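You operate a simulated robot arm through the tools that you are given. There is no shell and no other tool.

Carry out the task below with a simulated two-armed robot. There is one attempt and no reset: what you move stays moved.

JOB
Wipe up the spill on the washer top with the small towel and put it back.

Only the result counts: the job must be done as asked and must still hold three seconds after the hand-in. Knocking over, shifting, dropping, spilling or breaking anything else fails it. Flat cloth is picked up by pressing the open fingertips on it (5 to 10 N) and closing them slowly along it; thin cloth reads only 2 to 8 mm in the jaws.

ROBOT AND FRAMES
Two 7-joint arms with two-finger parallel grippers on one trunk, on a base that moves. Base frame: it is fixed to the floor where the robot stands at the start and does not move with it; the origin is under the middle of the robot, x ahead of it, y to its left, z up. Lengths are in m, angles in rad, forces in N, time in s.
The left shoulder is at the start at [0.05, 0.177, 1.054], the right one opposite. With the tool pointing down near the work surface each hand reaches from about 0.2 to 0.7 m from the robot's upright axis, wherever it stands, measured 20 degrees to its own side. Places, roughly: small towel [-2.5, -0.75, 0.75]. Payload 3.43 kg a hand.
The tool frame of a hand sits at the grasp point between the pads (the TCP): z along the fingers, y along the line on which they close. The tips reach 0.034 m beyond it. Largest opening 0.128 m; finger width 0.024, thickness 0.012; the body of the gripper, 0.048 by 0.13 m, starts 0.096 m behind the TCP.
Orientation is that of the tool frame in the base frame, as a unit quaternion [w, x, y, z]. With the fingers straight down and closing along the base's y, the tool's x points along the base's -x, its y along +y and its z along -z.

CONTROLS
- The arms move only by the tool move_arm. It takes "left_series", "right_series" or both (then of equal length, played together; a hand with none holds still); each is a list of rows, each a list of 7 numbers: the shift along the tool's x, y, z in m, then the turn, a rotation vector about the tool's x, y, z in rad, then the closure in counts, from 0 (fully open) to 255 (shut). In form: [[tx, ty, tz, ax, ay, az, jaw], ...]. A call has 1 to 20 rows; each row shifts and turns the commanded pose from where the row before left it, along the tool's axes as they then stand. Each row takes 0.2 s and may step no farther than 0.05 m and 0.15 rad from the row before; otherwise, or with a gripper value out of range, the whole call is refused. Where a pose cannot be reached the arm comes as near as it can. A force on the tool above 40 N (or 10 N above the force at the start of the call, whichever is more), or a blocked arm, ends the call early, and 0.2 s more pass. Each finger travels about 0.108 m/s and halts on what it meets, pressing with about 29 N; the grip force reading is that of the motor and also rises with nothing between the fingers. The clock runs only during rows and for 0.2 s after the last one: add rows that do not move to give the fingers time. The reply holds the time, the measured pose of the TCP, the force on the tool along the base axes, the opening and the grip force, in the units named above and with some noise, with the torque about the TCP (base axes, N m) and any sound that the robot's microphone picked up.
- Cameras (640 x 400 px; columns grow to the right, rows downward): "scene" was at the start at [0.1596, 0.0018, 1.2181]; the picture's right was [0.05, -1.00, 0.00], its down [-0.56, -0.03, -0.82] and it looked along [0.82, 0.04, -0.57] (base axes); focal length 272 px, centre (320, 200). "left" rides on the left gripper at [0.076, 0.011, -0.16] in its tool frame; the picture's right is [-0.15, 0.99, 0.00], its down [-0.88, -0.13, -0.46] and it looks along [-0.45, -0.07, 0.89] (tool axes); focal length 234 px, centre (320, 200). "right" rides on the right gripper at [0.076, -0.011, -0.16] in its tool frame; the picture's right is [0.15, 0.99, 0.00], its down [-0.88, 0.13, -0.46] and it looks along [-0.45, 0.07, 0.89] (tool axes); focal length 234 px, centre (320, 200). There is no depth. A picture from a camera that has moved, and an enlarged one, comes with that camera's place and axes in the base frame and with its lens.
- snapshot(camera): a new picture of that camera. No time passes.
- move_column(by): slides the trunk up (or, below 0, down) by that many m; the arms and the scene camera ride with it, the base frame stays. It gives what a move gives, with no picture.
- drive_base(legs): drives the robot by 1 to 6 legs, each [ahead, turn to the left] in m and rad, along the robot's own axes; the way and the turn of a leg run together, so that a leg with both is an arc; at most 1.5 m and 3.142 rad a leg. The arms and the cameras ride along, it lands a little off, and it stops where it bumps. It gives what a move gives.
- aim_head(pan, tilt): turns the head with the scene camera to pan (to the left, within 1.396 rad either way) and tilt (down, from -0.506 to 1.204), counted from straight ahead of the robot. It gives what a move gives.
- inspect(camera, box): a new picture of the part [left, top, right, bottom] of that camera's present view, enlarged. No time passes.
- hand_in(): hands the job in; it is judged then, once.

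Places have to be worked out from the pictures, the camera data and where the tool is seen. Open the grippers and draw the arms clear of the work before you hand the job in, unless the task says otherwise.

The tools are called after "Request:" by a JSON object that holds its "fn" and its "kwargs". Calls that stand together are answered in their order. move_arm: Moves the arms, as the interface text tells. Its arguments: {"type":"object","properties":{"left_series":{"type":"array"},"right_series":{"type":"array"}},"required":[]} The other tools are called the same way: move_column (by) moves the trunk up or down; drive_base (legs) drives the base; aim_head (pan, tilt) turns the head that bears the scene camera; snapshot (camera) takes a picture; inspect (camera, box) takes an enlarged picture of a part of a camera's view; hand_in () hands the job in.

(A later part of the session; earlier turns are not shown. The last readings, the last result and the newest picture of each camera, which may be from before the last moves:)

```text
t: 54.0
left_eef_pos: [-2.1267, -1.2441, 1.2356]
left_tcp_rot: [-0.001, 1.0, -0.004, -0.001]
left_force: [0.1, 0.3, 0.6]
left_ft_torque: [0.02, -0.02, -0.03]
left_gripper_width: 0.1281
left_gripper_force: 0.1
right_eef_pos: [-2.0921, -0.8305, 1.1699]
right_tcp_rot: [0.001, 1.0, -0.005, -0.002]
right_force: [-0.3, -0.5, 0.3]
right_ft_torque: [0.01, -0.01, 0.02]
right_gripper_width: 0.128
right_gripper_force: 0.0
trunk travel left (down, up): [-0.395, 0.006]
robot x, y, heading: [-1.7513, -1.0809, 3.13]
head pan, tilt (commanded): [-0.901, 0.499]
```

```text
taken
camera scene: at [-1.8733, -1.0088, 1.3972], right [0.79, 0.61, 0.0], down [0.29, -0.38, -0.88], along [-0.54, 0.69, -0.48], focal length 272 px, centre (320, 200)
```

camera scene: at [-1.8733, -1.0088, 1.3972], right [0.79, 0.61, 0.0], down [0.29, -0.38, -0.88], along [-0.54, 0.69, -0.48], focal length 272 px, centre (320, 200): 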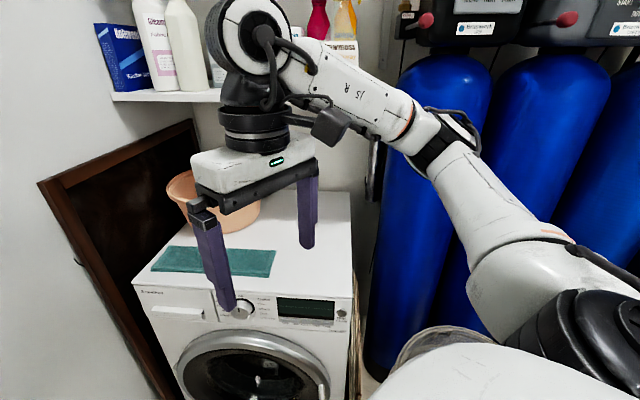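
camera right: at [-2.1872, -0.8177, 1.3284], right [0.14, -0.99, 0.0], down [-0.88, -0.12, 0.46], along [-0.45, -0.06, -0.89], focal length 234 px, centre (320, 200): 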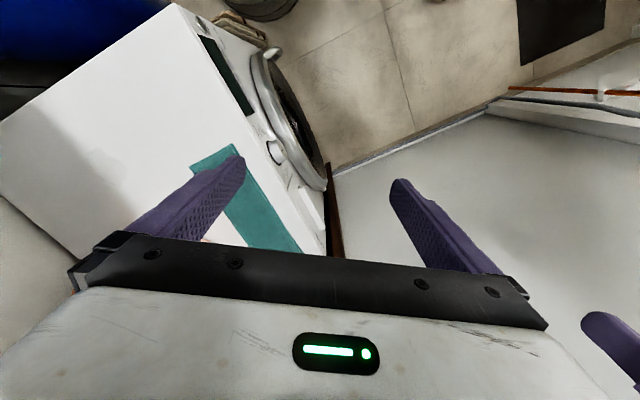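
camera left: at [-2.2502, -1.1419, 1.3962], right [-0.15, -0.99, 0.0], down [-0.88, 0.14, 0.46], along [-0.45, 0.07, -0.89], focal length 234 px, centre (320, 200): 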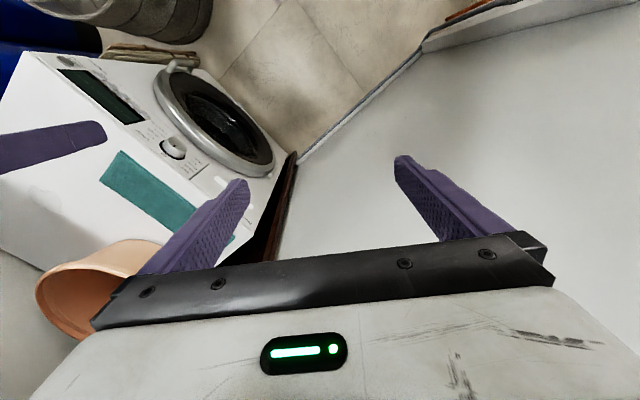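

Positions look consistent. I bring the left hand forward and across the centre (arm nearly straight, so its elbow stays off the end wall) before the final approach.

Request:
{"fn": "move_arm", "kwargs": {"left_series": [[-0.0217, -0.0367, 0, 0, 0, 0, 0], [-0.0217, -0.0367, 0, 0, 0, 0, 0], [-0.0217, -0.0367, 0, 0, 0, 0, 0], [-0.0217, -0.0367, 0, 0, 0, 0, 0], [-0.0217, -0.0367, 0, 0, 0, 0, 0], [-0.0217, -0.0367, 0, 0, 0, 0, 0], [0, 0, 0, 0, 0, 0, 0]]}}

Request:
{"fn": "drive_base", "kwargs": {"legs": [[0.0, -0.147], [0.15, 0.0], [0.0, -0.087], [0.12, 0.0]]}}

Request:
{"fn": "aim_head", "kwargs": {"pan": -0.4, "tilt": 0.6}}

Request:
{"fn": "snapshot", "kwargs": {"camera": "scene"}}

```text
t: 55.6
left_eef_pos: [-2.2523, -1.0196, 1.2341]
left_tcp_rot: [-0.001, 1.0, -0.004, -0.002]
left_force: [0.3, -0.5, 0.5]
left_ft_torque: [0.03, 0.02, -0.04]
left_gripper_width: 0.1279
left_gripper_force: 0.2
right_eef_pos: [-2.0918, -0.8301, 1.1707]
right_tcp_rot: [0.0, 1.0, -0.004, -0.002]
right_force: [-1.0, -0.6, -0.9]
right_ft_torque: [0.04, 0.02, 0.01]
right_gripper_width: 0.1279
right_gripper_force: 0.2
trunk travel left (down, up): [-0.395, 0.006]
robot x, y, heading: [-1.7482, -1.0825, 3.124]
head pan, tilt (commanded): [-0.901, 0.499]
```

```text
t: 59.0
left_eef_pos: [-2.4884, -0.8493, 1.2337]
left_tcp_rot: [-0.001, 0.992, -0.122, -0.001]
left_force: [0.0, -0.7, -0.5]
left_ft_torque: [-0.01, 0.0, -0.02]
left_gripper_width: 0.128
left_gripper_force: 0.1
right_eef_pos: [-2.2863, -0.7029, 1.1686]
right_tcp_rot: [0.001, 0.992, -0.123, -0.001]
right_force: [-0.6, 0.3, -0.2]
right_ft_torque: [0.0, -0.04, -0.02]
right_gripper_width: 0.1278
right_gripper_force: 0.1
trunk travel left (down, up): [-0.395, 0.006]
robot x, y, heading: [-2.014, -1.026, 2.889]
head pan, tilt (commanded): [-0.901, 0.499]
```

```text
t: 59.9
left_eef_pos: [-2.4872, -0.8477, 1.2345]
left_tcp_rot: [-0.001, 0.992, -0.123, -0.001]
left_force: [-0.2, 0.1, -0.5]
left_ft_torque: [0.01, 0.04, 0.01]
left_gripper_width: 0.128
left_gripper_force: 0.0
right_eef_pos: [-2.2844, -0.7041, 1.1704]
right_tcp_rot: [0.001, 0.992, -0.123, -0.003]
right_force: [-0.7, 0.0, 0.6]
right_ft_torque: [-0.02, 0.0, 0.02]
right_gripper_width: 0.1281
right_gripper_force: 0.1
trunk travel left (down, up): [-0.395, 0.006]
robot x, y, heading: [-2.0137, -1.0261, 2.896]
head pan, tilt (commanded): [-0.4, 0.6]
```

```text
taken
camera scene: at [-2.148, -0.9585, 1.3881], right [0.6, 0.8, 0.0], down [0.45, -0.34, -0.83], along [-0.66, 0.5, -0.56], focal length 272 px, centre (320, 200)
```

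scene: 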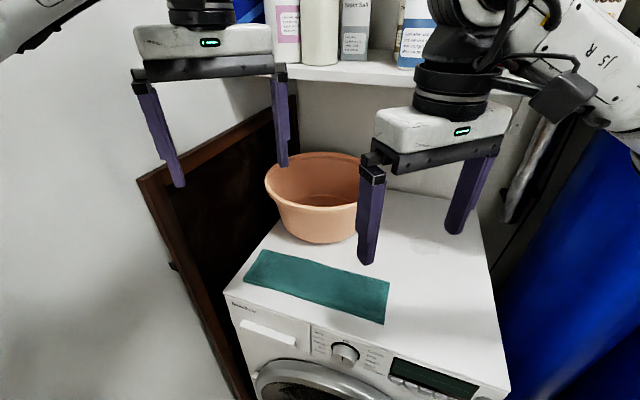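

All landmarks agree again (towel corners and spill as before). I turn right about 0.43 rad to face the washer.

Request:
{"fn": "drive_base", "kwargs": {"legs": [[0.0, -0.43]]}}

Request:
{"fn": "aim_head", "kwargs": {"pan": 0.0, "tilt": 0.75}}

Request:
{"fn": "snapshot", "kwargs": {"camera": "scene"}}

Request:
{"fn": "snapshot", "kwargs": {"camera": "right"}}

Request:
{"fn": "snapshot", "kwargs": {"camera": "left"}}

```text
t: 61.6
left_eef_pos: [-2.3729, -0.668, 1.2342]
left_tcp_rot: [0.001, 0.945, -0.327, -0.001]
left_force: [-0.5, 0.4, 0.5]
left_ft_torque: [-0.03, 0.04, 0.0]
left_gripper_width: 0.128
left_gripper_force: 0.0
right_eef_pos: [-2.1272, -0.6194, 1.1701]
right_tcp_rot: [0.0, 0.944, -0.329, -0.002]
right_force: [0.1, 0.4, 0.1]
right_ft_torque: [-0.01, -0.01, 0.01]
right_gripper_width: 0.1278
right_gripper_force: 0.0
trunk travel left (down, up): [-0.395, 0.006]
robot x, y, heading: [-2.0104, -1.0258, 2.47]
head pan, tilt (commanded): [-0.4, 0.6]
```

```text
t: 62.4
left_eef_pos: [-2.3733, -0.6691, 1.2347]
left_tcp_rot: [-0.001, 0.945, -0.328, -0.001]
left_force: [-0.6, -0.3, -0.7]
left_ft_torque: [0.01, 0.03, -0.01]
left_gripper_width: 0.1282
left_gripper_force: 0.1
right_eef_pos: [-2.1281, -0.6207, 1.1701]
right_tcp_rot: [0.001, 0.945, -0.328, -0.002]
right_force: [0.3, 0.2, -0.2]
right_ft_torque: [-0.01, 0.0, -0.03]
right_gripper_width: 0.1277
right_gripper_force: 0.0
trunk travel left (down, up): [-0.395, 0.006]
robot x, y, heading: [-2.0114, -1.0287, 2.469]
head pan, tilt (commanded): [0.0, 0.75]
```

```text
taken
camera scene: at [-2.1292, -0.9339, 1.3753], right [0.62, 0.78, 0.0], down [0.53, -0.42, -0.73], along [-0.57, 0.46, -0.68], focal length 272 px, centre (320, 200)
```

scene: 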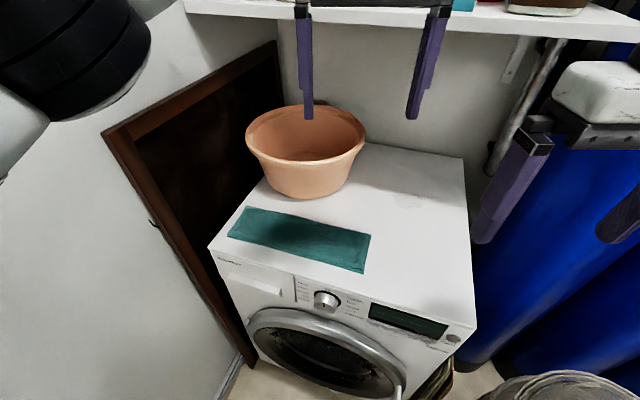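

```text
taken
camera right: at [-2.0622, -0.6587, 1.3299], right [-0.5, -0.87, 0.0], down [-0.77, 0.44, 0.46], along [-0.4, 0.23, -0.89], focal length 234 px, centre (320, 200)
```

right: 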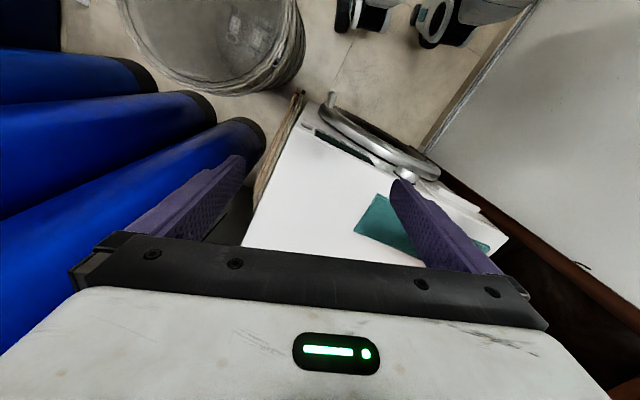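

```text
taken
camera left: at [-2.3185, -0.7261, 1.3947], right [-0.73, -0.69, 0.0], down [-0.61, 0.65, 0.46], along [-0.31, 0.33, -0.89], focal length 234 px, centre (320, 200)
```

left: 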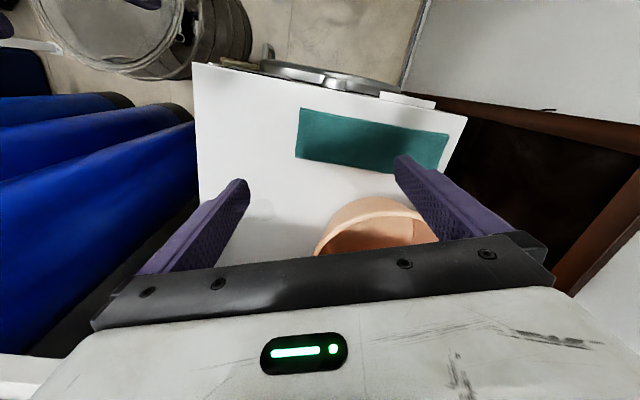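

I inspect the spill and towel more closely from the present viewpoints.

Request:
{"fn": "inspect", "kwargs": {"camera": "scene", "box": [200, 90, 480, 300]}}

Request:
{"fn": "inspect", "kwargs": {"camera": "left", "box": [180, 60, 480, 270]}}

```text
1.90 times, centred on (340, 195) of scene
camera zoom: at [-2.1292, -0.9339, 1.3753], right [0.62, 0.78, 0.0], down [0.53, -0.42, -0.73], along [-0.57, 0.46, -0.68], focal length 518 px, centre (282, 210)
```

zoom: 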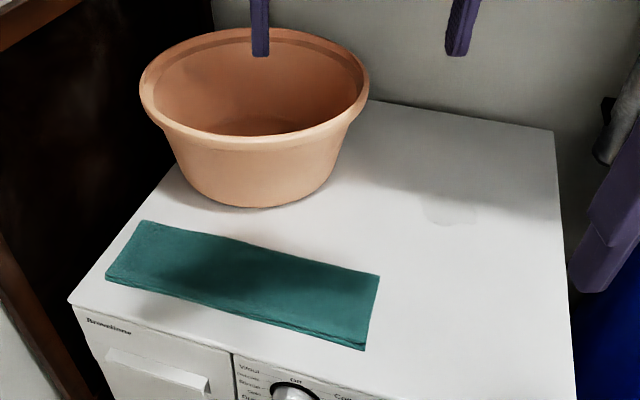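

```text
1.90 times, centred on (330, 165) of left
camera zoom: at [-2.3185, -0.7261, 1.3947], right [-0.73, -0.69, 0.0], down [-0.61, 0.65, 0.46], along [-0.31, 0.33, -0.89], focal length 446 px, centre (301, 267)
```

zoom: 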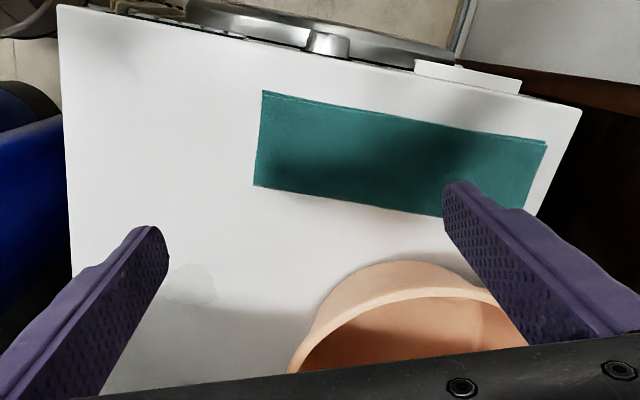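

Everything is consistent: spill ≈[-2.415, -0.39], towel right-end pinch point ≈[-2.412, -0.642], shelf front overhead from about mid-depth. The left hand is hanging over the pinch point, so I move it left first, then bring the right hand above the towel's right end.

Request:
{"fn": "move_arm", "kwargs": {"left_series": [[-0.011, 0.041, 0, 0, 0, 0, 0], [-0.011, 0.041, 0, 0, 0, 0, 0], [-0.011, 0.041, 0, 0, 0, 0, 0], [-0.011, 0.041, 0, 0, 0, 0, 0], [-0.011, 0.041, 0, 0, 0, 0, 0], [0, 0, 0, 0, 0, 0, 0]]}}

Request:
{"fn": "move_arm", "kwargs": {"right_series": [[-0.03, 0.0276, 0, 0, 0, 0, 0], [-0.03, 0.0276, 0, 0, 0, 0, 0], [-0.03, 0.0276, 0, 0, 0, 0, 0], [-0.03, 0.0276, 0, 0, 0, 0, 0], [-0.03, 0.0276, 0, 0, 0, 0, 0], [-0.03, 0.0276, 0, 0, 0, 0, 0], [-0.03, 0.0276, 0, 0, 0, 0, 0], [0, 0, 0, 0, 0, 0.1, 0], [0, 0, 0, 0, 0, 0.1, 0], [0, 0, 0, 0, 0, 0.1, 0], [0, 0, 0, 0, 0, 0, 0]]}}

Request:
{"fn": "snapshot", "kwargs": {"camera": "scene"}}

Request:
{"fn": "snapshot", "kwargs": {"camera": "right"}}

```text
t: 63.8
left_eef_pos: [-2.5413, -0.7963, 1.2386]
left_tcp_rot: [0.0, 0.945, -0.328, -0.001]
left_force: [0.7, -0.5, -0.2]
left_ft_torque: [0.01, 0.06, 0.03]
left_gripper_width: 0.128
left_gripper_force: 0.1
right_eef_pos: [-2.1283, -0.62, 1.1706]
right_tcp_rot: [0.001, 0.944, -0.329, -0.002]
right_force: [0.5, 1.0, 0.3]
right_ft_torque: [0.02, -0.02, 0.0]
right_gripper_width: 0.1279
right_gripper_force: 0.0
trunk travel left (down, up): [-0.395, 0.006]
robot x, y, heading: [-2.0096, -1.0286, 2.471]
head pan, tilt (commanded): [0.0, 0.75]
```

```text
t: 66.2
left_eef_pos: [-2.5423, -0.7971, 1.2379]
left_tcp_rot: [-0.002, 0.945, -0.327, -0.001]
left_force: [-1.2, 0.1, -0.1]
left_ft_torque: [0.01, 0.02, -0.01]
left_gripper_width: 0.128
left_gripper_force: 0.0
right_eef_pos: [-2.4134, -0.6411, 1.1718]
right_tcp_rot: [0.0, 0.884, -0.468, -0.002]
right_force: [-0.6, 0.4, -0.3]
right_ft_torque: [0.01, 0.01, -0.04]
right_gripper_width: 0.1279
right_gripper_force: 0.1
trunk travel left (down, up): [-0.395, 0.006]
robot x, y, heading: [-2.0089, -1.0275, 2.468]
head pan, tilt (commanded): [0.0, 0.75]
```

```text
taken
camera scene: at [-2.1294, -0.934, 1.3752], right [0.62, 0.78, 0.0], down [0.53, -0.42, -0.73], along [-0.57, 0.45, -0.68], focal length 272 px, centre (320, 200)
```

scene: 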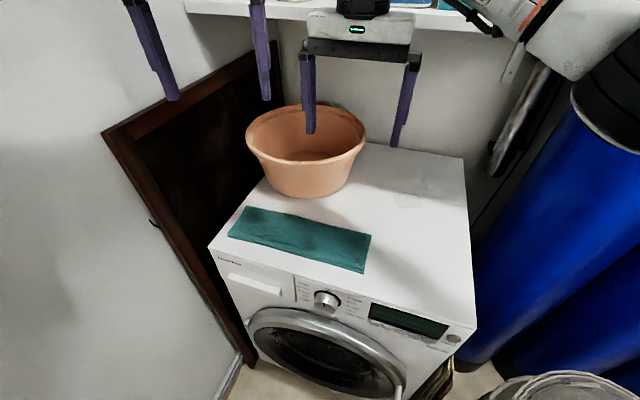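

```text
taken
camera right: at [-2.3613, -0.6983, 1.3317], right [-0.73, -0.68, 0.0], down [-0.6, 0.65, 0.46], along [-0.31, 0.34, -0.89], focal length 234 px, centre (320, 200)
```

right: 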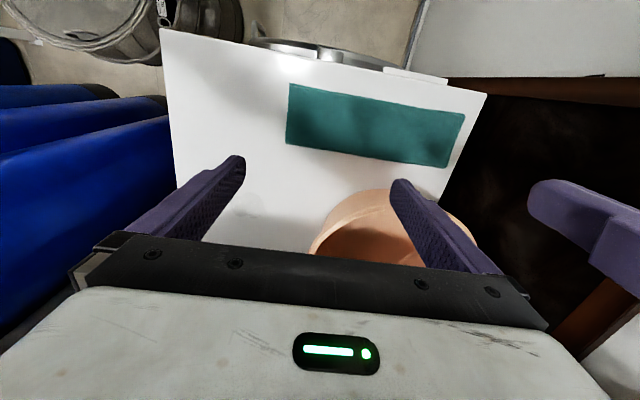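

The tool's closing axis is now aligned with the towel's long axis and sits right above the pinch point. I narrow the jaws to about 85 mm and descend to just above the cloth.

Request:
{"fn": "move_arm", "kwargs": {"right_series": [[0, 0, 0.04, 0, 0, 0, 86], [0, 0, 0.04, 0, 0, 0, 86], [0, 0, 0.04, 0, 0, 0, 86], [0, 0, 0.04, 0, 0, 0, 86], [0, 0, 0.04, 0, 0, 0, 86], [0, 0, 0.03, 0, 0, 0, 86], [0, 0, 0, 0, 0, 0, 86]]}}

Request:
{"fn": "snapshot", "kwargs": {"camera": "right"}}

Request:
{"fn": "snapshot", "kwargs": {"camera": "scene"}}

```text
t: 67.8
left_eef_pos: [-2.5413, -0.7969, 1.2379]
left_tcp_rot: [-0.001, 0.945, -0.327, 0.0]
left_force: [0.5, -1.1, 1.4]
left_ft_torque: [-0.03, 0.01, -0.03]
left_gripper_width: 0.1282
left_gripper_force: 0.0
right_eef_pos: [-2.4176, -0.639, 0.9403]
right_tcp_rot: [0.0, 0.884, -0.467, -0.002]
right_force: [0.1, 0.3, -0.1]
right_ft_torque: [0.02, 0.01, -0.01]
right_gripper_width: 0.0849
right_gripper_force: 0.1
trunk travel left (down, up): [-0.395, 0.006]
robot x, y, heading: [-2.0101, -1.0241, 2.473]
head pan, tilt (commanded): [0.0, 0.75]
```

```text
taken
camera right: at [-2.3652, -0.6967, 1.1], right [-0.73, -0.68, 0.0], down [-0.6, 0.65, 0.46], along [-0.31, 0.34, -0.89], focal length 234 px, centre (320, 200)
```

right: 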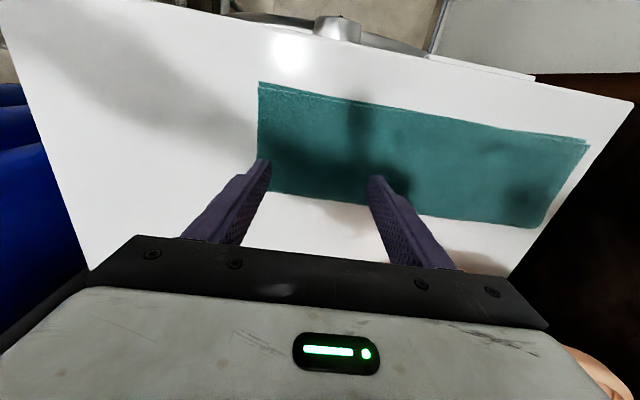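

```text
taken
camera scene: at [-2.1292, -0.934, 1.3753], right [0.62, 0.78, 0.0], down [0.53, -0.42, -0.73], along [-0.57, 0.45, -0.68], focal length 272 px, centre (320, 200)
```

scene: 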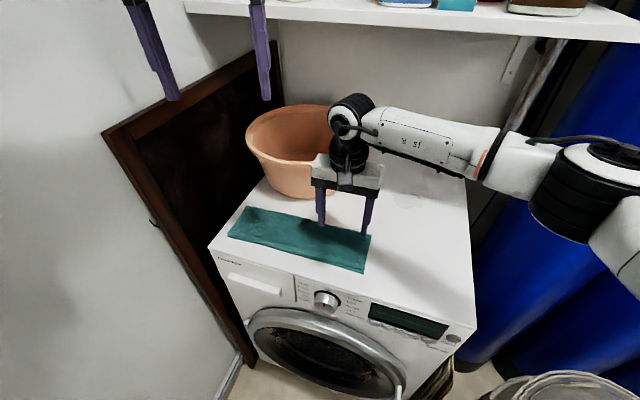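

Tips are about 5 cm above the cloth and well inside the towel's right end. I shift 8 mm toward the robot to centre on the width and descend slowly to contact.

Request:
{"fn": "move_arm", "kwargs": {"right_series": [[0.008, 0, 0.02, 0, 0, 0, 86], [0, 0, 0.015, 0, 0, 0, 86], [0, 0, 0.005, 0, 0, 0, 86], [0, 0, 0.005, 0, 0, 0, 86], [0, 0, 0, 0, 0, 0, 86]]}}

Request:
{"fn": "snapshot", "kwargs": {"camera": "right"}}

```text
t: 69.0
left_eef_pos: [-2.5412, -0.797, 1.2381]
left_tcp_rot: [-0.001, 0.945, -0.327, -0.001]
left_force: [0.5, -0.2, 0.2]
left_ft_torque: [-0.01, 0.02, 0.04]
left_gripper_width: 0.128
left_gripper_force: 0.0
right_eef_pos: [-2.4096, -0.6477, 0.8978]
right_tcp_rot: [0.0, 0.885, -0.466, -0.003]
right_force: [-0.4, 0.0, -1.1]
right_ft_torque: [0.02, -0.01, 0.01]
right_gripper_width: 0.0848
right_gripper_force: 0.0
trunk travel left (down, up): [-0.395, 0.006]
robot x, y, heading: [-2.0137, -1.0226, 2.469]
head pan, tilt (commanded): [0.0, 0.75]
```

```text
taken
camera right: at [-2.3583, -0.7044, 1.0575], right [-0.73, -0.68, 0.0], down [-0.6, 0.65, 0.46], along [-0.31, 0.34, -0.89], focal length 234 px, centre (320, 200)
```

right: 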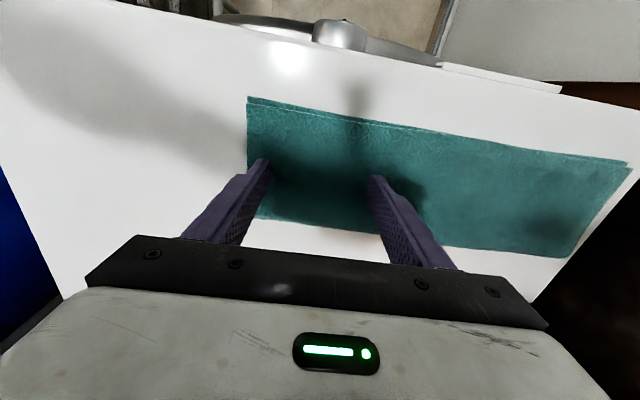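

No contact yet (tip height about 0.864). I go down in small steps, watching the vertical force.

Request:
{"fn": "move_arm", "kwargs": {"right_series": [[0, 0, 0.004, 0, 0, 0, 86], [0, 0, 0.004, 0, 0, 0, 86], [0, 0, 0, 0, 0, 0, 86]]}}

```text
t: 69.8
left_eef_pos: [-2.5419, -0.7965, 1.2383]
left_tcp_rot: [-0.001, 0.945, -0.328, -0.001]
left_force: [0.3, 0.2, 0.1]
left_ft_torque: [-0.03, 0.05, 0.0]
left_gripper_width: 0.1278
left_gripper_force: 0.0
right_eef_pos: [-2.4108, -0.6466, 0.8918]
right_tcp_rot: [0.0, 0.885, -0.466, -0.003]
right_force: [-0.8, 0.6, 7.2]
right_ft_torque: [0.05, -0.04, -0.02]
right_gripper_width: 0.0845
right_gripper_force: 0.1
trunk travel left (down, up): [-0.395, 0.006]
robot x, y, heading: [-2.0101, -1.0246, 2.474]
head pan, tilt (commanded): [0.0, 0.75]
```

Contact at z=0.892 with about 7 N, in the asked range. I close slowly while holding the press.

Request:
{"fn": "move_arm", "kwargs": {"right_series": [[0, 0, 0, 0, 0, 0, 94], [0, 0, 0, 0, 0, 0, 102], [0, 0, 0, 0, 0, 0, 110], [0, 0, 0, 0, 0, 0, 118], [0, 0, 0, 0, 0, 0, 126], [0, 0, 0, 0, 0, 0, 134], [0, 0, 0, 0, 0, 0, 142], [0, 0, 0, 0, 0, 0, 150]]}}

Request:
{"fn": "snapshot", "kwargs": {"camera": "right"}}

```text
t: 71.6
left_eef_pos: [-2.5409, -0.7974, 1.2388]
left_tcp_rot: [-0.002, 0.945, -0.328, -0.001]
left_force: [-0.3, -1.3, 0.0]
left_ft_torque: [-0.01, -0.03, -0.01]
left_gripper_width: 0.1279
left_gripper_force: 0.1
right_eef_pos: [-2.4097, -0.6474, 0.8893]
right_tcp_rot: [-0.001, 0.885, -0.466, -0.002]
right_force: [0.1, -0.1, 10.3]
right_ft_torque: [0.03, -0.03, 0.0]
right_gripper_width: 0.0517
right_gripper_force: 0.0
trunk travel left (down, up): [-0.395, 0.006]
robot x, y, heading: [-2.0098, -1.0286, 2.469]
head pan, tilt (commanded): [0.0, 0.75]
```

```text
taken
camera right: at [-2.3575, -0.7043, 1.0494], right [-0.73, -0.68, 0.0], down [-0.6, 0.65, 0.46], along [-0.31, 0.34, -0.89], focal length 234 px, centre (320, 200)
```

right: 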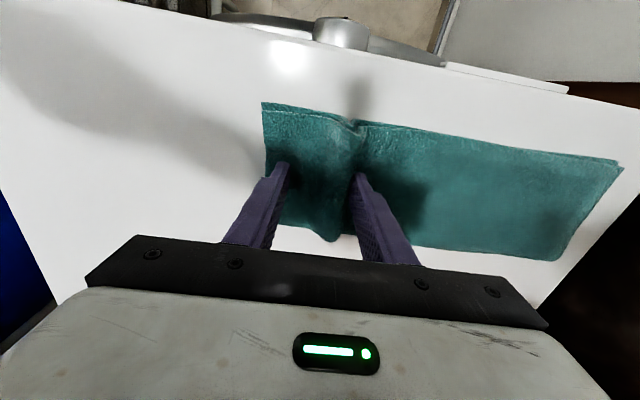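

The cloth is gathering into a ridge between the fingers, with a press of about 10 N. I ease up 1 mm and keep closing until the jaws are shut on the fold.

Request:
{"fn": "move_arm", "kwargs": {"right_series": [[0, 0, -0.001, 0, 0, 0, 158], [0, 0, 0, 0, 0, 0, 166], [0, 0, 0, 0, 0, 0, 174], [0, 0, 0, 0, 0, 0, 182], [0, 0, 0, 0, 0, 0, 190], [0, 0, 0, 0, 0, 0, 198], [0, 0, 0, 0, 0, 0, 206], [0, 0, 0, 0, 0, 0, 214], [0, 0, 0, 0, 0, 0, 222], [0, 0, 0, 0, 0, 0, 230], [0, 0, 0, 0, 0, 0, 240], [0, 0, 0, 0, 0, 0, 255], [0, 0, 0, 0, 0, 0, 255], [0, 0, 0, 0, 0, 0, 255]]}}

Request:
{"fn": "snapshot", "kwargs": {"camera": "right"}}

Request:
{"fn": "snapshot", "kwargs": {"camera": "scene"}}

```text
t: 74.6
left_eef_pos: [-2.5418, -0.797, 1.2378]
left_tcp_rot: [-0.002, 0.945, -0.328, 0.0]
left_force: [0.6, -0.6, 0.8]
left_ft_torque: [-0.01, -0.04, 0.0]
left_gripper_width: 0.1278
left_gripper_force: 0.0
right_eef_pos: [-2.4104, -0.6474, 0.8911]
right_tcp_rot: [0.001, 0.884, -0.467, -0.002]
right_force: [0.7, 0.8, 8.8]
right_ft_torque: [0.02, 0.01, -0.03]
right_gripper_width: 0.0114
right_gripper_force: 28.9
trunk travel left (down, up): [-0.395, 0.006]
robot x, y, heading: [-2.012, -1.024, 2.474]
head pan, tilt (commanded): [0.0, 0.75]
```

```text
taken
camera right: at [-2.3574, -0.7042, 1.05], right [-0.73, -0.68, 0.0], down [-0.6, 0.65, 0.46], along [-0.31, 0.34, -0.89], focal length 234 px, centre (320, 200)
```

right: 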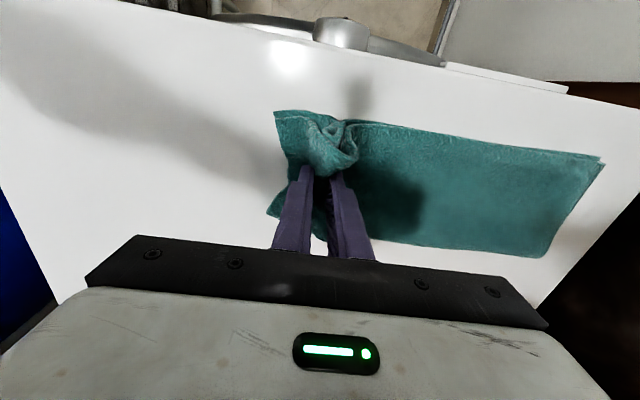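

```text
taken
camera scene: at [-2.1286, -0.9345, 1.3754], right [0.62, 0.78, 0.0], down [0.53, -0.42, -0.73], along [-0.57, 0.46, -0.68], focal length 272 px, centre (320, 200)
```

scene: 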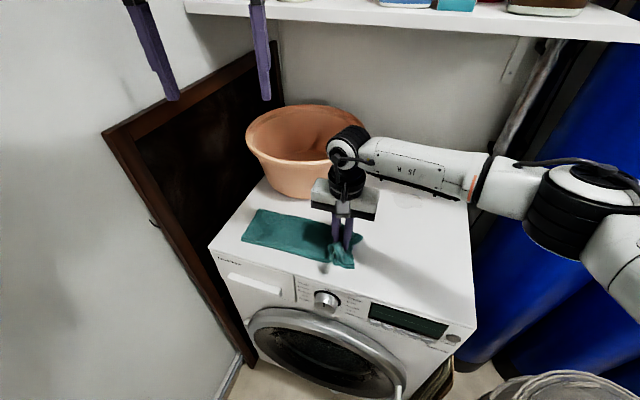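

The jaws closed on an 11 mm fold at 29 N, so the towel's right end is held. I lift 3 cm and pull it about 13 cm to the right along the washer, away from the tub, before heading to the spill.

Request:
{"fn": "move_arm", "kwargs": {"right_series": [[0, 0, -0.015, 0, 0, 0, 255], [0, 0, -0.015, 0, 0, 0, 255], [0, -0.026, 0, 0, 0, 0, 255], [0, -0.026, 0, 0, 0, 0, 255], [0, -0.026, 0, 0, 0, 0, 255], [0, -0.026, 0, 0, 0, 0, 255], [0, -0.026, 0, 0, 0, 0, 255], [0, 0, 0, 0, 0, 0, 255]]}}

Request:
{"fn": "snapshot", "kwargs": {"camera": "right"}}

Request:
{"fn": "snapshot", "kwargs": {"camera": "scene"}}

```text
t: 76.4
left_eef_pos: [-2.5433, -0.7968, 1.2385]
left_tcp_rot: [-0.002, 0.945, -0.328, 0.0]
left_force: [0.0, 0.1, -0.5]
left_ft_torque: [0.01, 0.0, 0.01]
left_gripper_width: 0.1281
left_gripper_force: 0.0
right_eef_pos: [-2.3, -0.5733, 0.9179]
right_tcp_rot: [0.0, 0.885, -0.466, -0.002]
right_force: [-0.5, 0.4, 0.0]
right_ft_torque: [-0.01, 0.01, -0.04]
right_gripper_width: 0.0113
right_gripper_force: 29.2
trunk travel left (down, up): [-0.395, 0.006]
robot x, y, heading: [-2.0133, -1.0251, 2.471]
head pan, tilt (commanded): [0.0, 0.75]
```

```text
taken
camera right: at [-2.2478, -0.6319, 1.0778], right [-0.73, -0.68, 0.0], down [-0.6, 0.65, 0.46], along [-0.31, 0.34, -0.89], focal length 234 px, centre (320, 200)
```

right: 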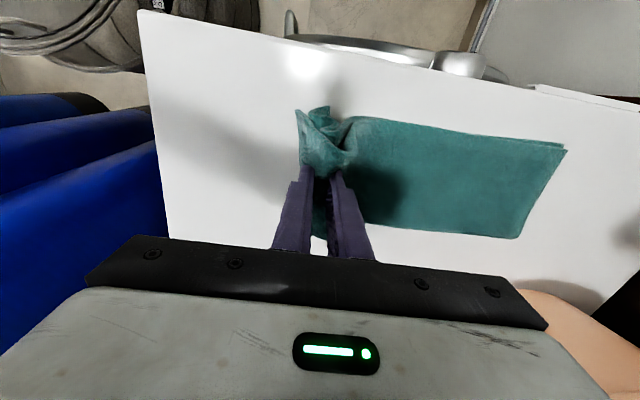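

```text
taken
camera scene: at [-2.1296, -0.9341, 1.3752], right [0.62, 0.78, 0.0], down [0.53, -0.42, -0.73], along [-0.57, 0.45, -0.68], focal length 272 px, centre (320, 200)
```

scene: 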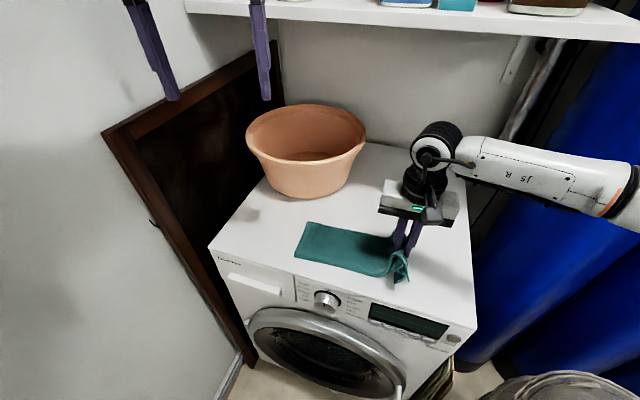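

The towel follows well. Now I tilt the hand 0.6 rad (fingers pointing away under the shelf) and move it horizontally to above the spill, staying clear of the surface.

Request:
{"fn": "move_arm", "kwargs": {"right_series": [[0, 0, 0, 0, -0.15, 0, 255], [0, 0, 0, 0, -0.15, 0, 255], [0, 0, 0, 0, -0.15, 0, 255], [0, 0, 0, 0, -0.15, 0, 255], [0, 0, 0, 0, 0, 0, 255]]}}

Request:
{"fn": "snapshot", "kwargs": {"camera": "scene"}}

```text
t: 77.6
left_eef_pos: [-2.5414, -0.7968, 1.2376]
left_tcp_rot: [0.0, 0.945, -0.328, 0.0]
left_force: [-0.7, 0.5, -1.0]
left_ft_torque: [-0.01, -0.01, -0.01]
left_gripper_width: 0.1282
left_gripper_force: 0.1
right_eef_pos: [-2.3019, -0.5735, 0.9183]
right_tcp_rot: [-0.139, 0.844, -0.446, -0.263]
right_force: [0.3, 1.2, -0.3]
right_ft_torque: [-0.03, 0.03, 0.02]
right_gripper_width: 0.0112
right_gripper_force: 29.5
trunk travel left (down, up): [-0.395, 0.006]
robot x, y, heading: [-2.0111, -1.0262, 2.468]
head pan, tilt (commanded): [0.0, 0.75]
```

```text
taken
camera scene: at [-2.1293, -0.9339, 1.3752], right [0.62, 0.78, 0.0], down [0.53, -0.42, -0.73], along [-0.57, 0.45, -0.68], focal length 272 px, centre (320, 200)
```

scene: 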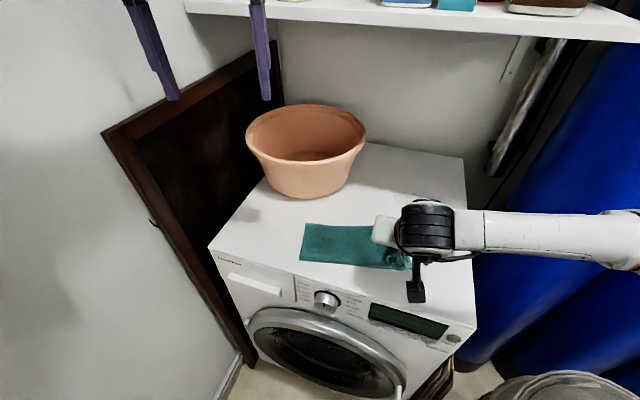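

Tilt is right: the fingers now point away and down. I slide forward to over the spill.

Request:
{"fn": "move_arm", "kwargs": {"right_series": [[-0.0297, 0, 0.0203, 0, 0, 0, 255], [-0.0297, 0, 0.0203, 0, 0, 0, 255], [-0.0297, 0, 0.0203, 0, 0, 0, 255], [-0.0297, 0, 0.0203, 0, 0, 0, 255], [-0.0297, 0, 0.0203, 0, 0, 0, 255], [0, 0, 0, 0, 0, 0, 255]]}}

Request:
{"fn": "snapshot", "kwargs": {"camera": "scene"}}

Request:
{"fn": "snapshot", "kwargs": {"camera": "right"}}

Request:
{"fn": "snapshot", "kwargs": {"camera": "left"}}

```text
t: 79.0
left_eef_pos: [-2.5416, -0.7965, 1.2378]
left_tcp_rot: [-0.001, 0.945, -0.328, -0.001]
left_force: [0.8, -1.2, -0.3]
left_ft_torque: [-0.01, 0.01, 0.0]
left_gripper_width: 0.1279
left_gripper_force: 0.0
right_eef_pos: [-2.4032, -0.4262, 0.9209]
right_tcp_rot: [-0.137, 0.845, -0.445, -0.263]
right_force: [1.0, -0.2, -0.1]
right_ft_torque: [0.0, -0.01, -0.03]
right_gripper_width: 0.0111
right_gripper_force: 29.4
trunk travel left (down, up): [-0.395, 0.006]
robot x, y, heading: [-2.0125, -1.0237, 2.471]
head pan, tilt (commanded): [0.0, 0.75]
```

```text
taken
camera scene: at [-2.129, -0.9341, 1.3753], right [0.62, 0.78, 0.0], down [0.53, -0.42, -0.73], along [-0.57, 0.45, -0.68], focal length 272 px, centre (320, 200)
```

scene: 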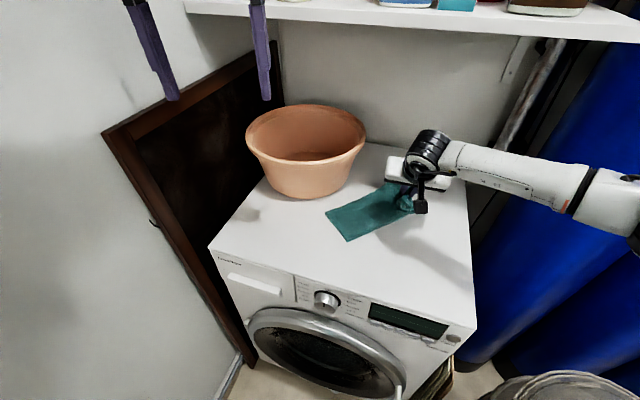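

```text
taken
camera right: at [-2.3078, -0.5457, 1.009], right [-0.75, -0.66, -0.08], down [-0.37, 0.31, 0.88], along [-0.55, 0.68, -0.48], focal length 234 px, centre (320, 200)
```

right: 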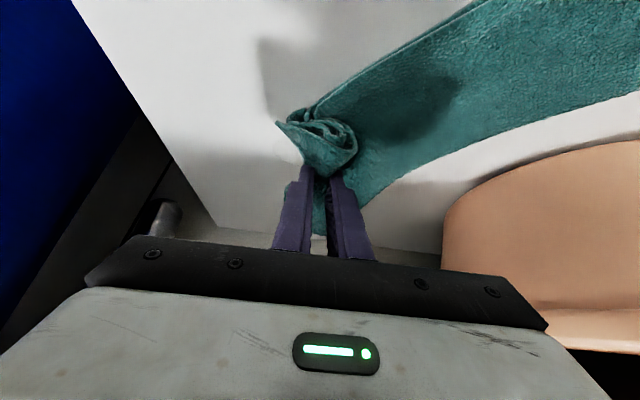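

```text
taken
camera left: at [-2.488, -0.8539, 1.3986], right [-0.73, -0.69, 0.0], down [-0.61, 0.65, 0.46], along [-0.31, 0.33, -0.89], focal length 234 px, centre (320, 200)
```

left: 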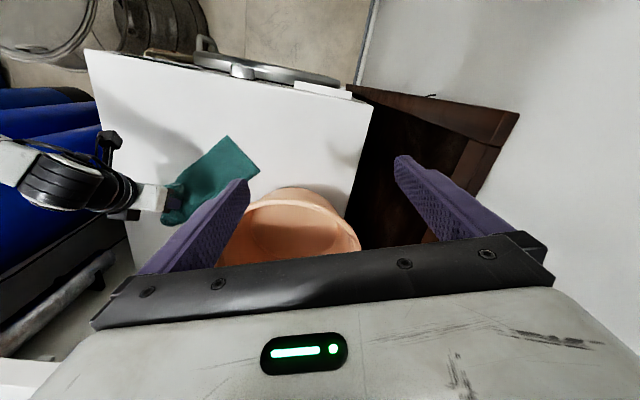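

The fingertips are right over the spill's near edge. I lower in small steps until the cloth presses on the surface.

Request:
{"fn": "move_arm", "kwargs": {"right_series": [[0.0085, 0, 0.0124, 0, 0, 0, 255], [0.0028, 0, 0.0041, 0, 0, 0, 255], [0.0028, 0, 0.0041, 0, 0, 0, 255], [0.0017, 0, 0.0025, 0, 0, 0, 255], [0, 0, 0, 0, 0, 0, 255]]}}

```text
t: 80.2
left_eef_pos: [-2.5419, -0.7982, 1.238]
left_tcp_rot: [-0.001, 0.945, -0.328, -0.001]
left_force: [-0.3, 0.6, 0.9]
left_ft_torque: [-0.02, -0.02, -0.02]
left_gripper_width: 0.1277
left_gripper_force: 0.1
right_eef_pos: [-2.4022, -0.426, 0.8958]
right_tcp_rot: [-0.138, 0.844, -0.446, -0.264]
right_force: [0.1, 1.2, 14.3]
right_ft_torque: [0.07, 0.01, -0.06]
right_gripper_width: 0.0111
right_gripper_force: 28.8
trunk travel left (down, up): [-0.395, 0.006]
robot x, y, heading: [-2.0094, -1.0273, 2.473]
head pan, tilt (commanded): [0.0, 0.75]
```

Pressing with about 14 N; I ease off by 1.5 mm and start raster strokes across the near half of the spill.

Request:
{"fn": "move_arm", "kwargs": {"right_series": [[0.017, 0.04, -0.0136, 0, 0, 0, 255], [0, -0.034, 0, 0, 0, 0, 255], [0, -0.033, 0, 0, 0, 0, 255], [0, -0.033, 0, 0, 0, 0, 255], [-0.0206, 0, 0.0141, 0, 0, 0, 255], [0, 0.034, 0, 0, 0, 0, 255], [0, 0.033, 0, 0, 0, 0, 255], [0, 0.033, 0, 0, 0, 0, 255], [0, 0, 0, 0, 0, 0, 255]]}}

Request:
{"fn": "snapshot", "kwargs": {"camera": "scene"}}

Request:
{"fn": "snapshot", "kwargs": {"camera": "right"}}

```text
t: 82.2
left_eef_pos: [-2.541, -0.7969, 1.2386]
left_tcp_rot: [-0.001, 0.945, -0.328, -0.001]
left_force: [0.0, 0.2, 0.3]
left_ft_torque: [0.01, 0.0, 0.02]
left_gripper_width: 0.1281
left_gripper_force: 0.0
right_eef_pos: [-2.4358, -0.4463, 0.8943]
right_tcp_rot: [-0.137, 0.844, -0.446, -0.264]
right_force: [2.0, -0.2, 8.3]
right_ft_torque: [0.05, -0.01, -0.04]
right_gripper_width: 0.0111
right_gripper_force: 28.9
trunk travel left (down, up): [-0.395, 0.006]
robot x, y, heading: [-2.0098, -1.0292, 2.475]
head pan, tilt (commanded): [0.0, 0.75]
```

```text
taken
camera scene: at [-2.1283, -0.9346, 1.3754], right [0.62, 0.78, 0.0], down [0.53, -0.42, -0.73], along [-0.57, 0.46, -0.68], focal length 272 px, centre (320, 200)
```

scene: 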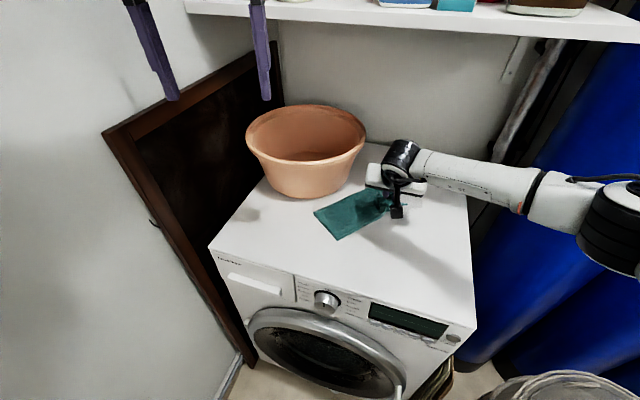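

```text
taken
camera right: at [-2.341, -0.5673, 0.9827], right [-0.75, -0.66, -0.08], down [-0.37, 0.31, 0.88], along [-0.55, 0.68, -0.48], focal length 234 px, centre (320, 200)
```

right: 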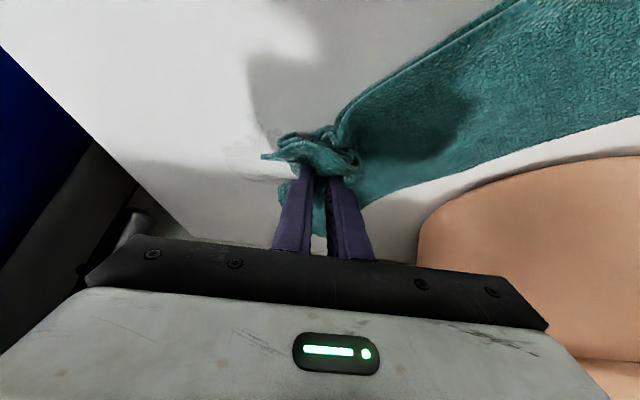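

The cloth is pressing at about 8 N. I check the remaining spill in the hand camera.

Request:
{"fn": "inspect", "kwargs": {"camera": "right", "box": [140, 90, 400, 260]}}

```text
2.35 times, centred on (270, 175) of right
camera zoom: at [-2.341, -0.5673, 0.9827], right [-0.75, -0.66, -0.08], down [-0.37, 0.31, 0.88], along [-0.55, 0.68, -0.48], focal length 551 px, centre (438, 259)
```

zoom: 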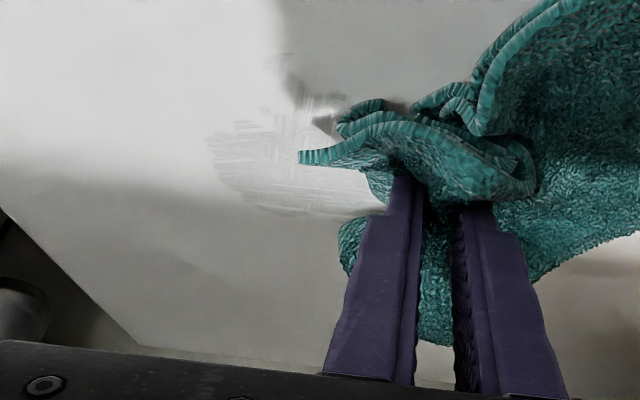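

The puddle shows wiped streaks where the cloth passed, so wiping works; remains extend over about a=-0.04…0.03 around the centre. I continue with closely spaced strokes over the far half.

Request:
{"fn": "move_arm", "kwargs": {"right_series": [[-0.0124, 0, 0.0085, 0, 0, 0, 255], [0, -0.037, 0, 0, 0, 0, 255], [0, -0.037, 0, 0, 0, 0, 255], [0, -0.037, 0, 0, 0, 0, 255], [-0.0124, 0, 0.0085, 0, 0, 0, 255], [0, 0.037, 0, 0, 0, 0, 255], [0, 0.037, 0, 0, 0, 0, 255], [0, 0.037, 0, 0, 0, 0, 255], [-0.0124, 0, 0.0085, 0, 0, 0, 255], [0, -0.037, 0, 0, 0, 0, 255], [0, -0.037, 0, 0, 0, 0, 255], [0, -0.037, 0, 0, 0, 0, 255], [-0.0124, 0, 0.0085, 0, 0, 0, 255], [0, 0.037, 0, 0, 0, 0, 255], [0, 0.037, 0, 0, 0, 0, 255], [0, 0.037, 0, 0, 0, 0, 255], [0, 0, 0, 0, 0, 0, 255]]}}

Request:
{"fn": "inspect", "kwargs": {"camera": "right", "box": [100, 60, 420, 260]}}

Request:
{"fn": "snapshot", "kwargs": {"camera": "scene"}}

```text
t: 85.8
left_eef_pos: [-2.5411, -0.7968, 1.2377]
left_tcp_rot: [-0.001, 0.945, -0.328, -0.002]
left_force: [-0.1, 0.3, -0.5]
left_ft_torque: [-0.04, 0.03, 0.02]
left_gripper_width: 0.1279
left_gripper_force: 0.0
right_eef_pos: [-2.4726, -0.3979, 0.8937]
right_tcp_rot: [-0.137, 0.845, -0.445, -0.263]
right_force: [0.4, -1.5, 3.8]
right_ft_torque: [0.01, 0.01, -0.04]
right_gripper_width: 0.0107
right_gripper_force: 29.0
trunk travel left (down, up): [-0.395, 0.006]
robot x, y, heading: [-2.0116, -1.0266, 2.473]
head pan, tilt (commanded): [0.0, 0.75]
```

```text
2.00 times, centred on (260, 160) of right
camera zoom: at [-2.378, -0.5184, 0.9817], right [-0.75, -0.66, -0.08], down [-0.37, 0.31, 0.88], along [-0.55, 0.68, -0.48], focal length 468 px, centre (440, 280)
```

zoom: 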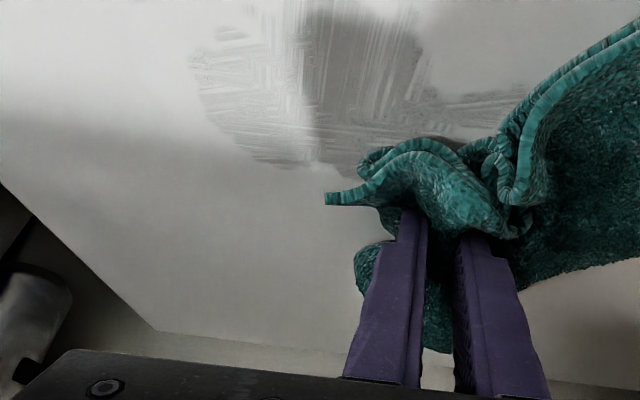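

```text
taken
camera scene: at [-2.1287, -0.9343, 1.3754], right [0.62, 0.78, 0.0], down [0.53, -0.42, -0.73], along [-0.57, 0.45, -0.68], focal length 272 px, centre (320, 200)
```

scene: 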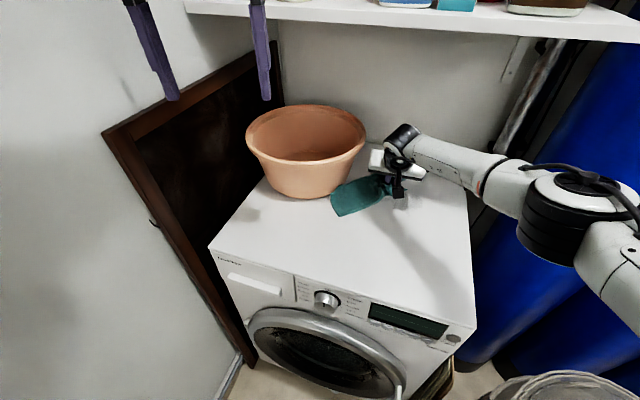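

The spill is being smeared thinner; the pressing force dropped to about 4 N, so I press 3 mm deeper and go back over it in the other direction.

Request:
{"fn": "move_arm", "kwargs": {"right_series": [[0.0017, -0.04, 0.0025, 0, 0, 0, 255], [0, -0.04, 0, 0, 0, 0, 255], [0, -0.04, 0, 0, 0, 0, 255], [0.0124, 0, -0.0085, 0, 0, 0, 255], [0, 0.04, 0, 0, 0, 0, 255], [0, 0.04, 0, 0, 0, 0, 255], [0, 0.04, 0, 0, 0, 0, 255], [0.0124, 0, -0.0085, 0, 0, 0, 255], [0, -0.04, 0, 0, 0, 0, 255], [0, -0.04, 0, 0, 0, 0, 255], [0, -0.04, 0, 0, 0, 0, 255], [0.0124, 0, -0.0085, 0, 0, 0, 255], [0, 0.04, 0, 0, 0, 0, 255], [0, 0.04, 0, 0, 0, 0, 255], [0, 0.04, 0, 0, 0, 0, 255], [0.0124, 0, -0.0085, 0, 0, 0, 255], [0, -0.04, 0, 0, 0, 0, 255], [0, -0.04, 0, 0, 0, 0, 255], [0, -0.04, 0, 0, 0, 0, 255], [0, 0, 0, 0, 0, 0, 255]]}}

Request:
{"fn": "snapshot", "kwargs": {"camera": "right"}}

Request:
{"fn": "inspect", "kwargs": {"camera": "scene", "box": [220, 90, 480, 280]}}

```text
t: 90.0
left_eef_pos: [-2.5413, -0.7985, 1.2389]
left_tcp_rot: [-0.003, 0.945, -0.328, -0.001]
left_force: [-0.2, 0.0, -0.2]
left_ft_torque: [0.02, -0.04, 0.01]
left_gripper_width: 0.1282
left_gripper_force: 0.1
right_eef_pos: [-2.3362, -0.3751, 0.8908]
right_tcp_rot: [-0.139, 0.844, -0.445, -0.265]
right_force: [-4.6, -2.8, 18.2]
right_ft_torque: [0.01, 0.34, 0.01]
right_gripper_width: 0.0111
right_gripper_force: 28.9
trunk travel left (down, up): [-0.395, 0.006]
robot x, y, heading: [-2.0135, -1.025, 2.467]
head pan, tilt (commanded): [0.0, 0.75]
```

```text
taken
camera right: at [-2.2398, -0.4954, 0.9789], right [-0.75, -0.66, -0.08], down [-0.37, 0.31, 0.88], along [-0.55, 0.69, -0.47], focal length 234 px, centre (320, 200)
```

right: 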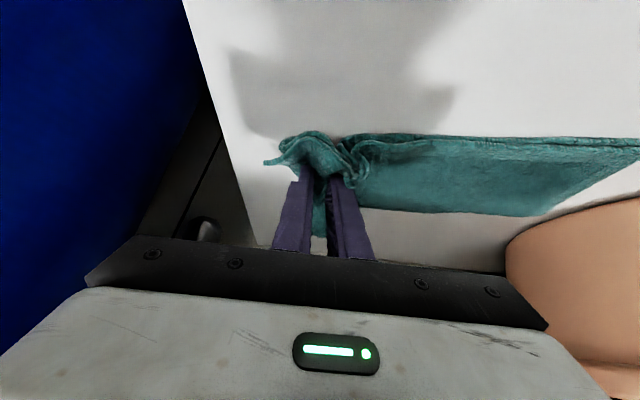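

```text
2.11 times, centred on (350, 185) of scene
camera zoom: at [-2.1288, -0.9366, 1.3756], right [0.62, 0.78, 0.0], down [0.53, -0.42, -0.73], along [-0.57, 0.46, -0.68], focal length 572 px, centre (257, 232)
```

zoom: 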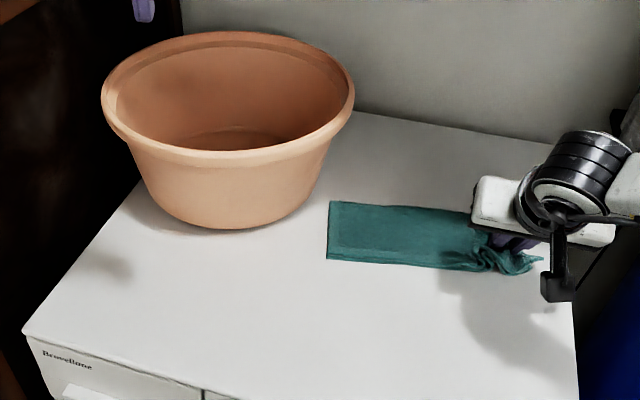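

The exposed area already looks clean and the press is now about 18 N. I ease slightly and finish the near strip of the smear with wider strokes.

Request:
{"fn": "move_arm", "kwargs": {"right_series": [[0.0118, 0, -0.0093, 0, 0, 0, 255], [0, 0.0385, 0, 0, 0, 0, 255], [0, 0.0385, 0, 0, 0, 0, 255], [0, 0.0385, 0, 0, 0, 0, 255], [0, 0.0385, 0, 0, 0, 0, 255], [0.0124, 0, -0.0085, 0, 0, 0, 255], [0, -0.0385, 0, 0, 0, 0, 255], [0, -0.0385, 0, 0, 0, 0, 255], [0, -0.0385, 0, 0, 0, 0, 255], [0, -0.0385, 0, 0, 0, 0, 255], [0.0124, 0, -0.0085, 0, 0, 0, 255], [0, 0.0385, 0, 0, 0, 0, 255], [0, 0.0385, 0, 0, 0, 0, 255], [0, 0.0385, 0, 0, 0, 0, 255], [0, 0.0385, 0, 0, 0, 0, 255], [0, 0, 0, 0, 0, 0, 255]]}}

Request:
{"fn": "snapshot", "kwargs": {"camera": "right"}}

Request:
{"fn": "inspect", "kwargs": {"camera": "scene", "box": [220, 90, 480, 280]}}

```text
t: 93.4
left_eef_pos: [-2.541, -0.797, 1.2399]
left_tcp_rot: [-0.001, 0.945, -0.327, -0.002]
left_force: [0.0, 0.3, 0.3]
left_ft_torque: [0.0, -0.01, -0.02]
left_gripper_width: 0.1283
left_gripper_force: 0.1
right_eef_pos: [-2.4395, -0.5049, 0.8921]
right_tcp_rot: [-0.136, 0.845, -0.445, -0.263]
right_force: [1.4, -1.0, 7.1]
right_ft_torque: [-0.01, 0.0, -0.01]
right_gripper_width: 0.0109
right_gripper_force: 29.5
trunk travel left (down, up): [-0.395, 0.006]
robot x, y, heading: [-2.0093, -1.0299, 2.471]
head pan, tilt (commanded): [0.0, 0.75]
```

```text
taken
camera right: at [-2.3434, -0.6249, 0.981], right [-0.75, -0.66, -0.08], down [-0.37, 0.31, 0.87], along [-0.55, 0.68, -0.48], focal length 234 px, centre (320, 200)
```

right: 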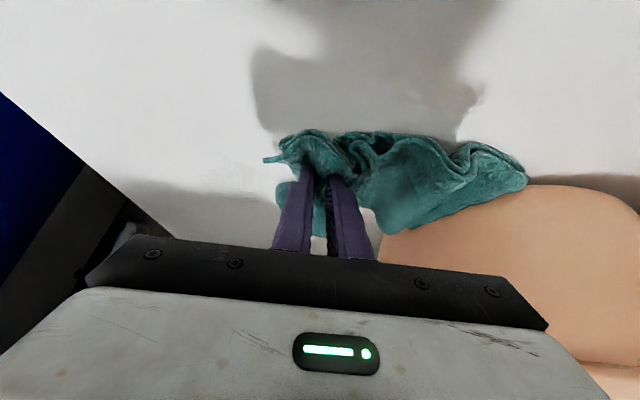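

```text
2.11 times, centred on (350, 185) of scene
camera zoom: at [-2.1285, -0.9345, 1.3753], right [0.62, 0.78, 0.0], down [0.53, -0.42, -0.73], along [-0.57, 0.45, -0.68], focal length 572 px, centre (257, 232)
```

zoom: 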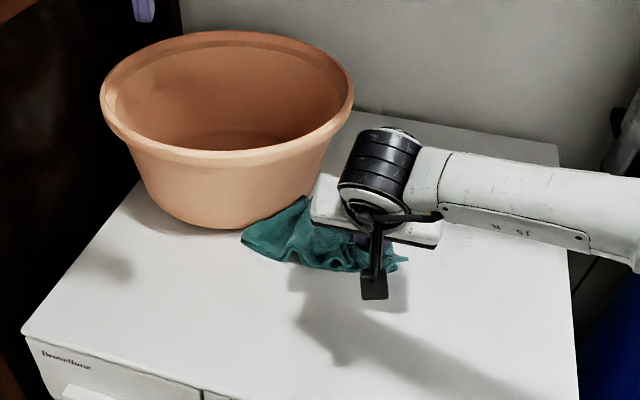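

The tail is now crumpled beside the tub (tub unmoved). I check the wiped area in the hand camera.

Request:
{"fn": "inspect", "kwargs": {"camera": "right", "box": [60, 100, 320, 250]}}

Request:
{"fn": "inspect", "kwargs": {"camera": "left", "box": [80, 130, 280, 280]}}

```text
2.46 times, centred on (190, 175) of right
camera zoom: at [-2.3434, -0.6249, 0.981], right [-0.75, -0.66, -0.08], down [-0.37, 0.31, 0.87], along [-0.55, 0.68, -0.48], focal length 576 px, centre (640, 262)
```

zoom: 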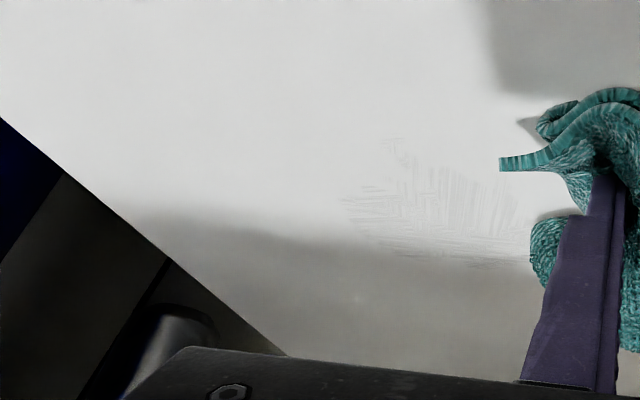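

```text
2.67 times, centred on (180, 205) of left
camera zoom: at [-2.4875, -0.8544, 1.3989], right [-0.73, -0.69, 0.0], down [-0.61, 0.65, 0.46], along [-0.31, 0.33, -0.89], focal length 624 px, centre (693, 187)
```

zoom: 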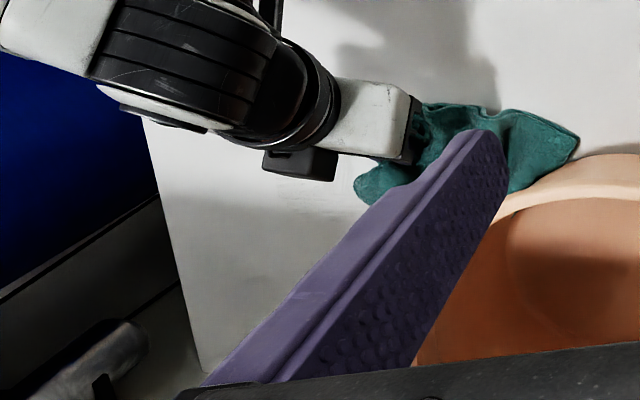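

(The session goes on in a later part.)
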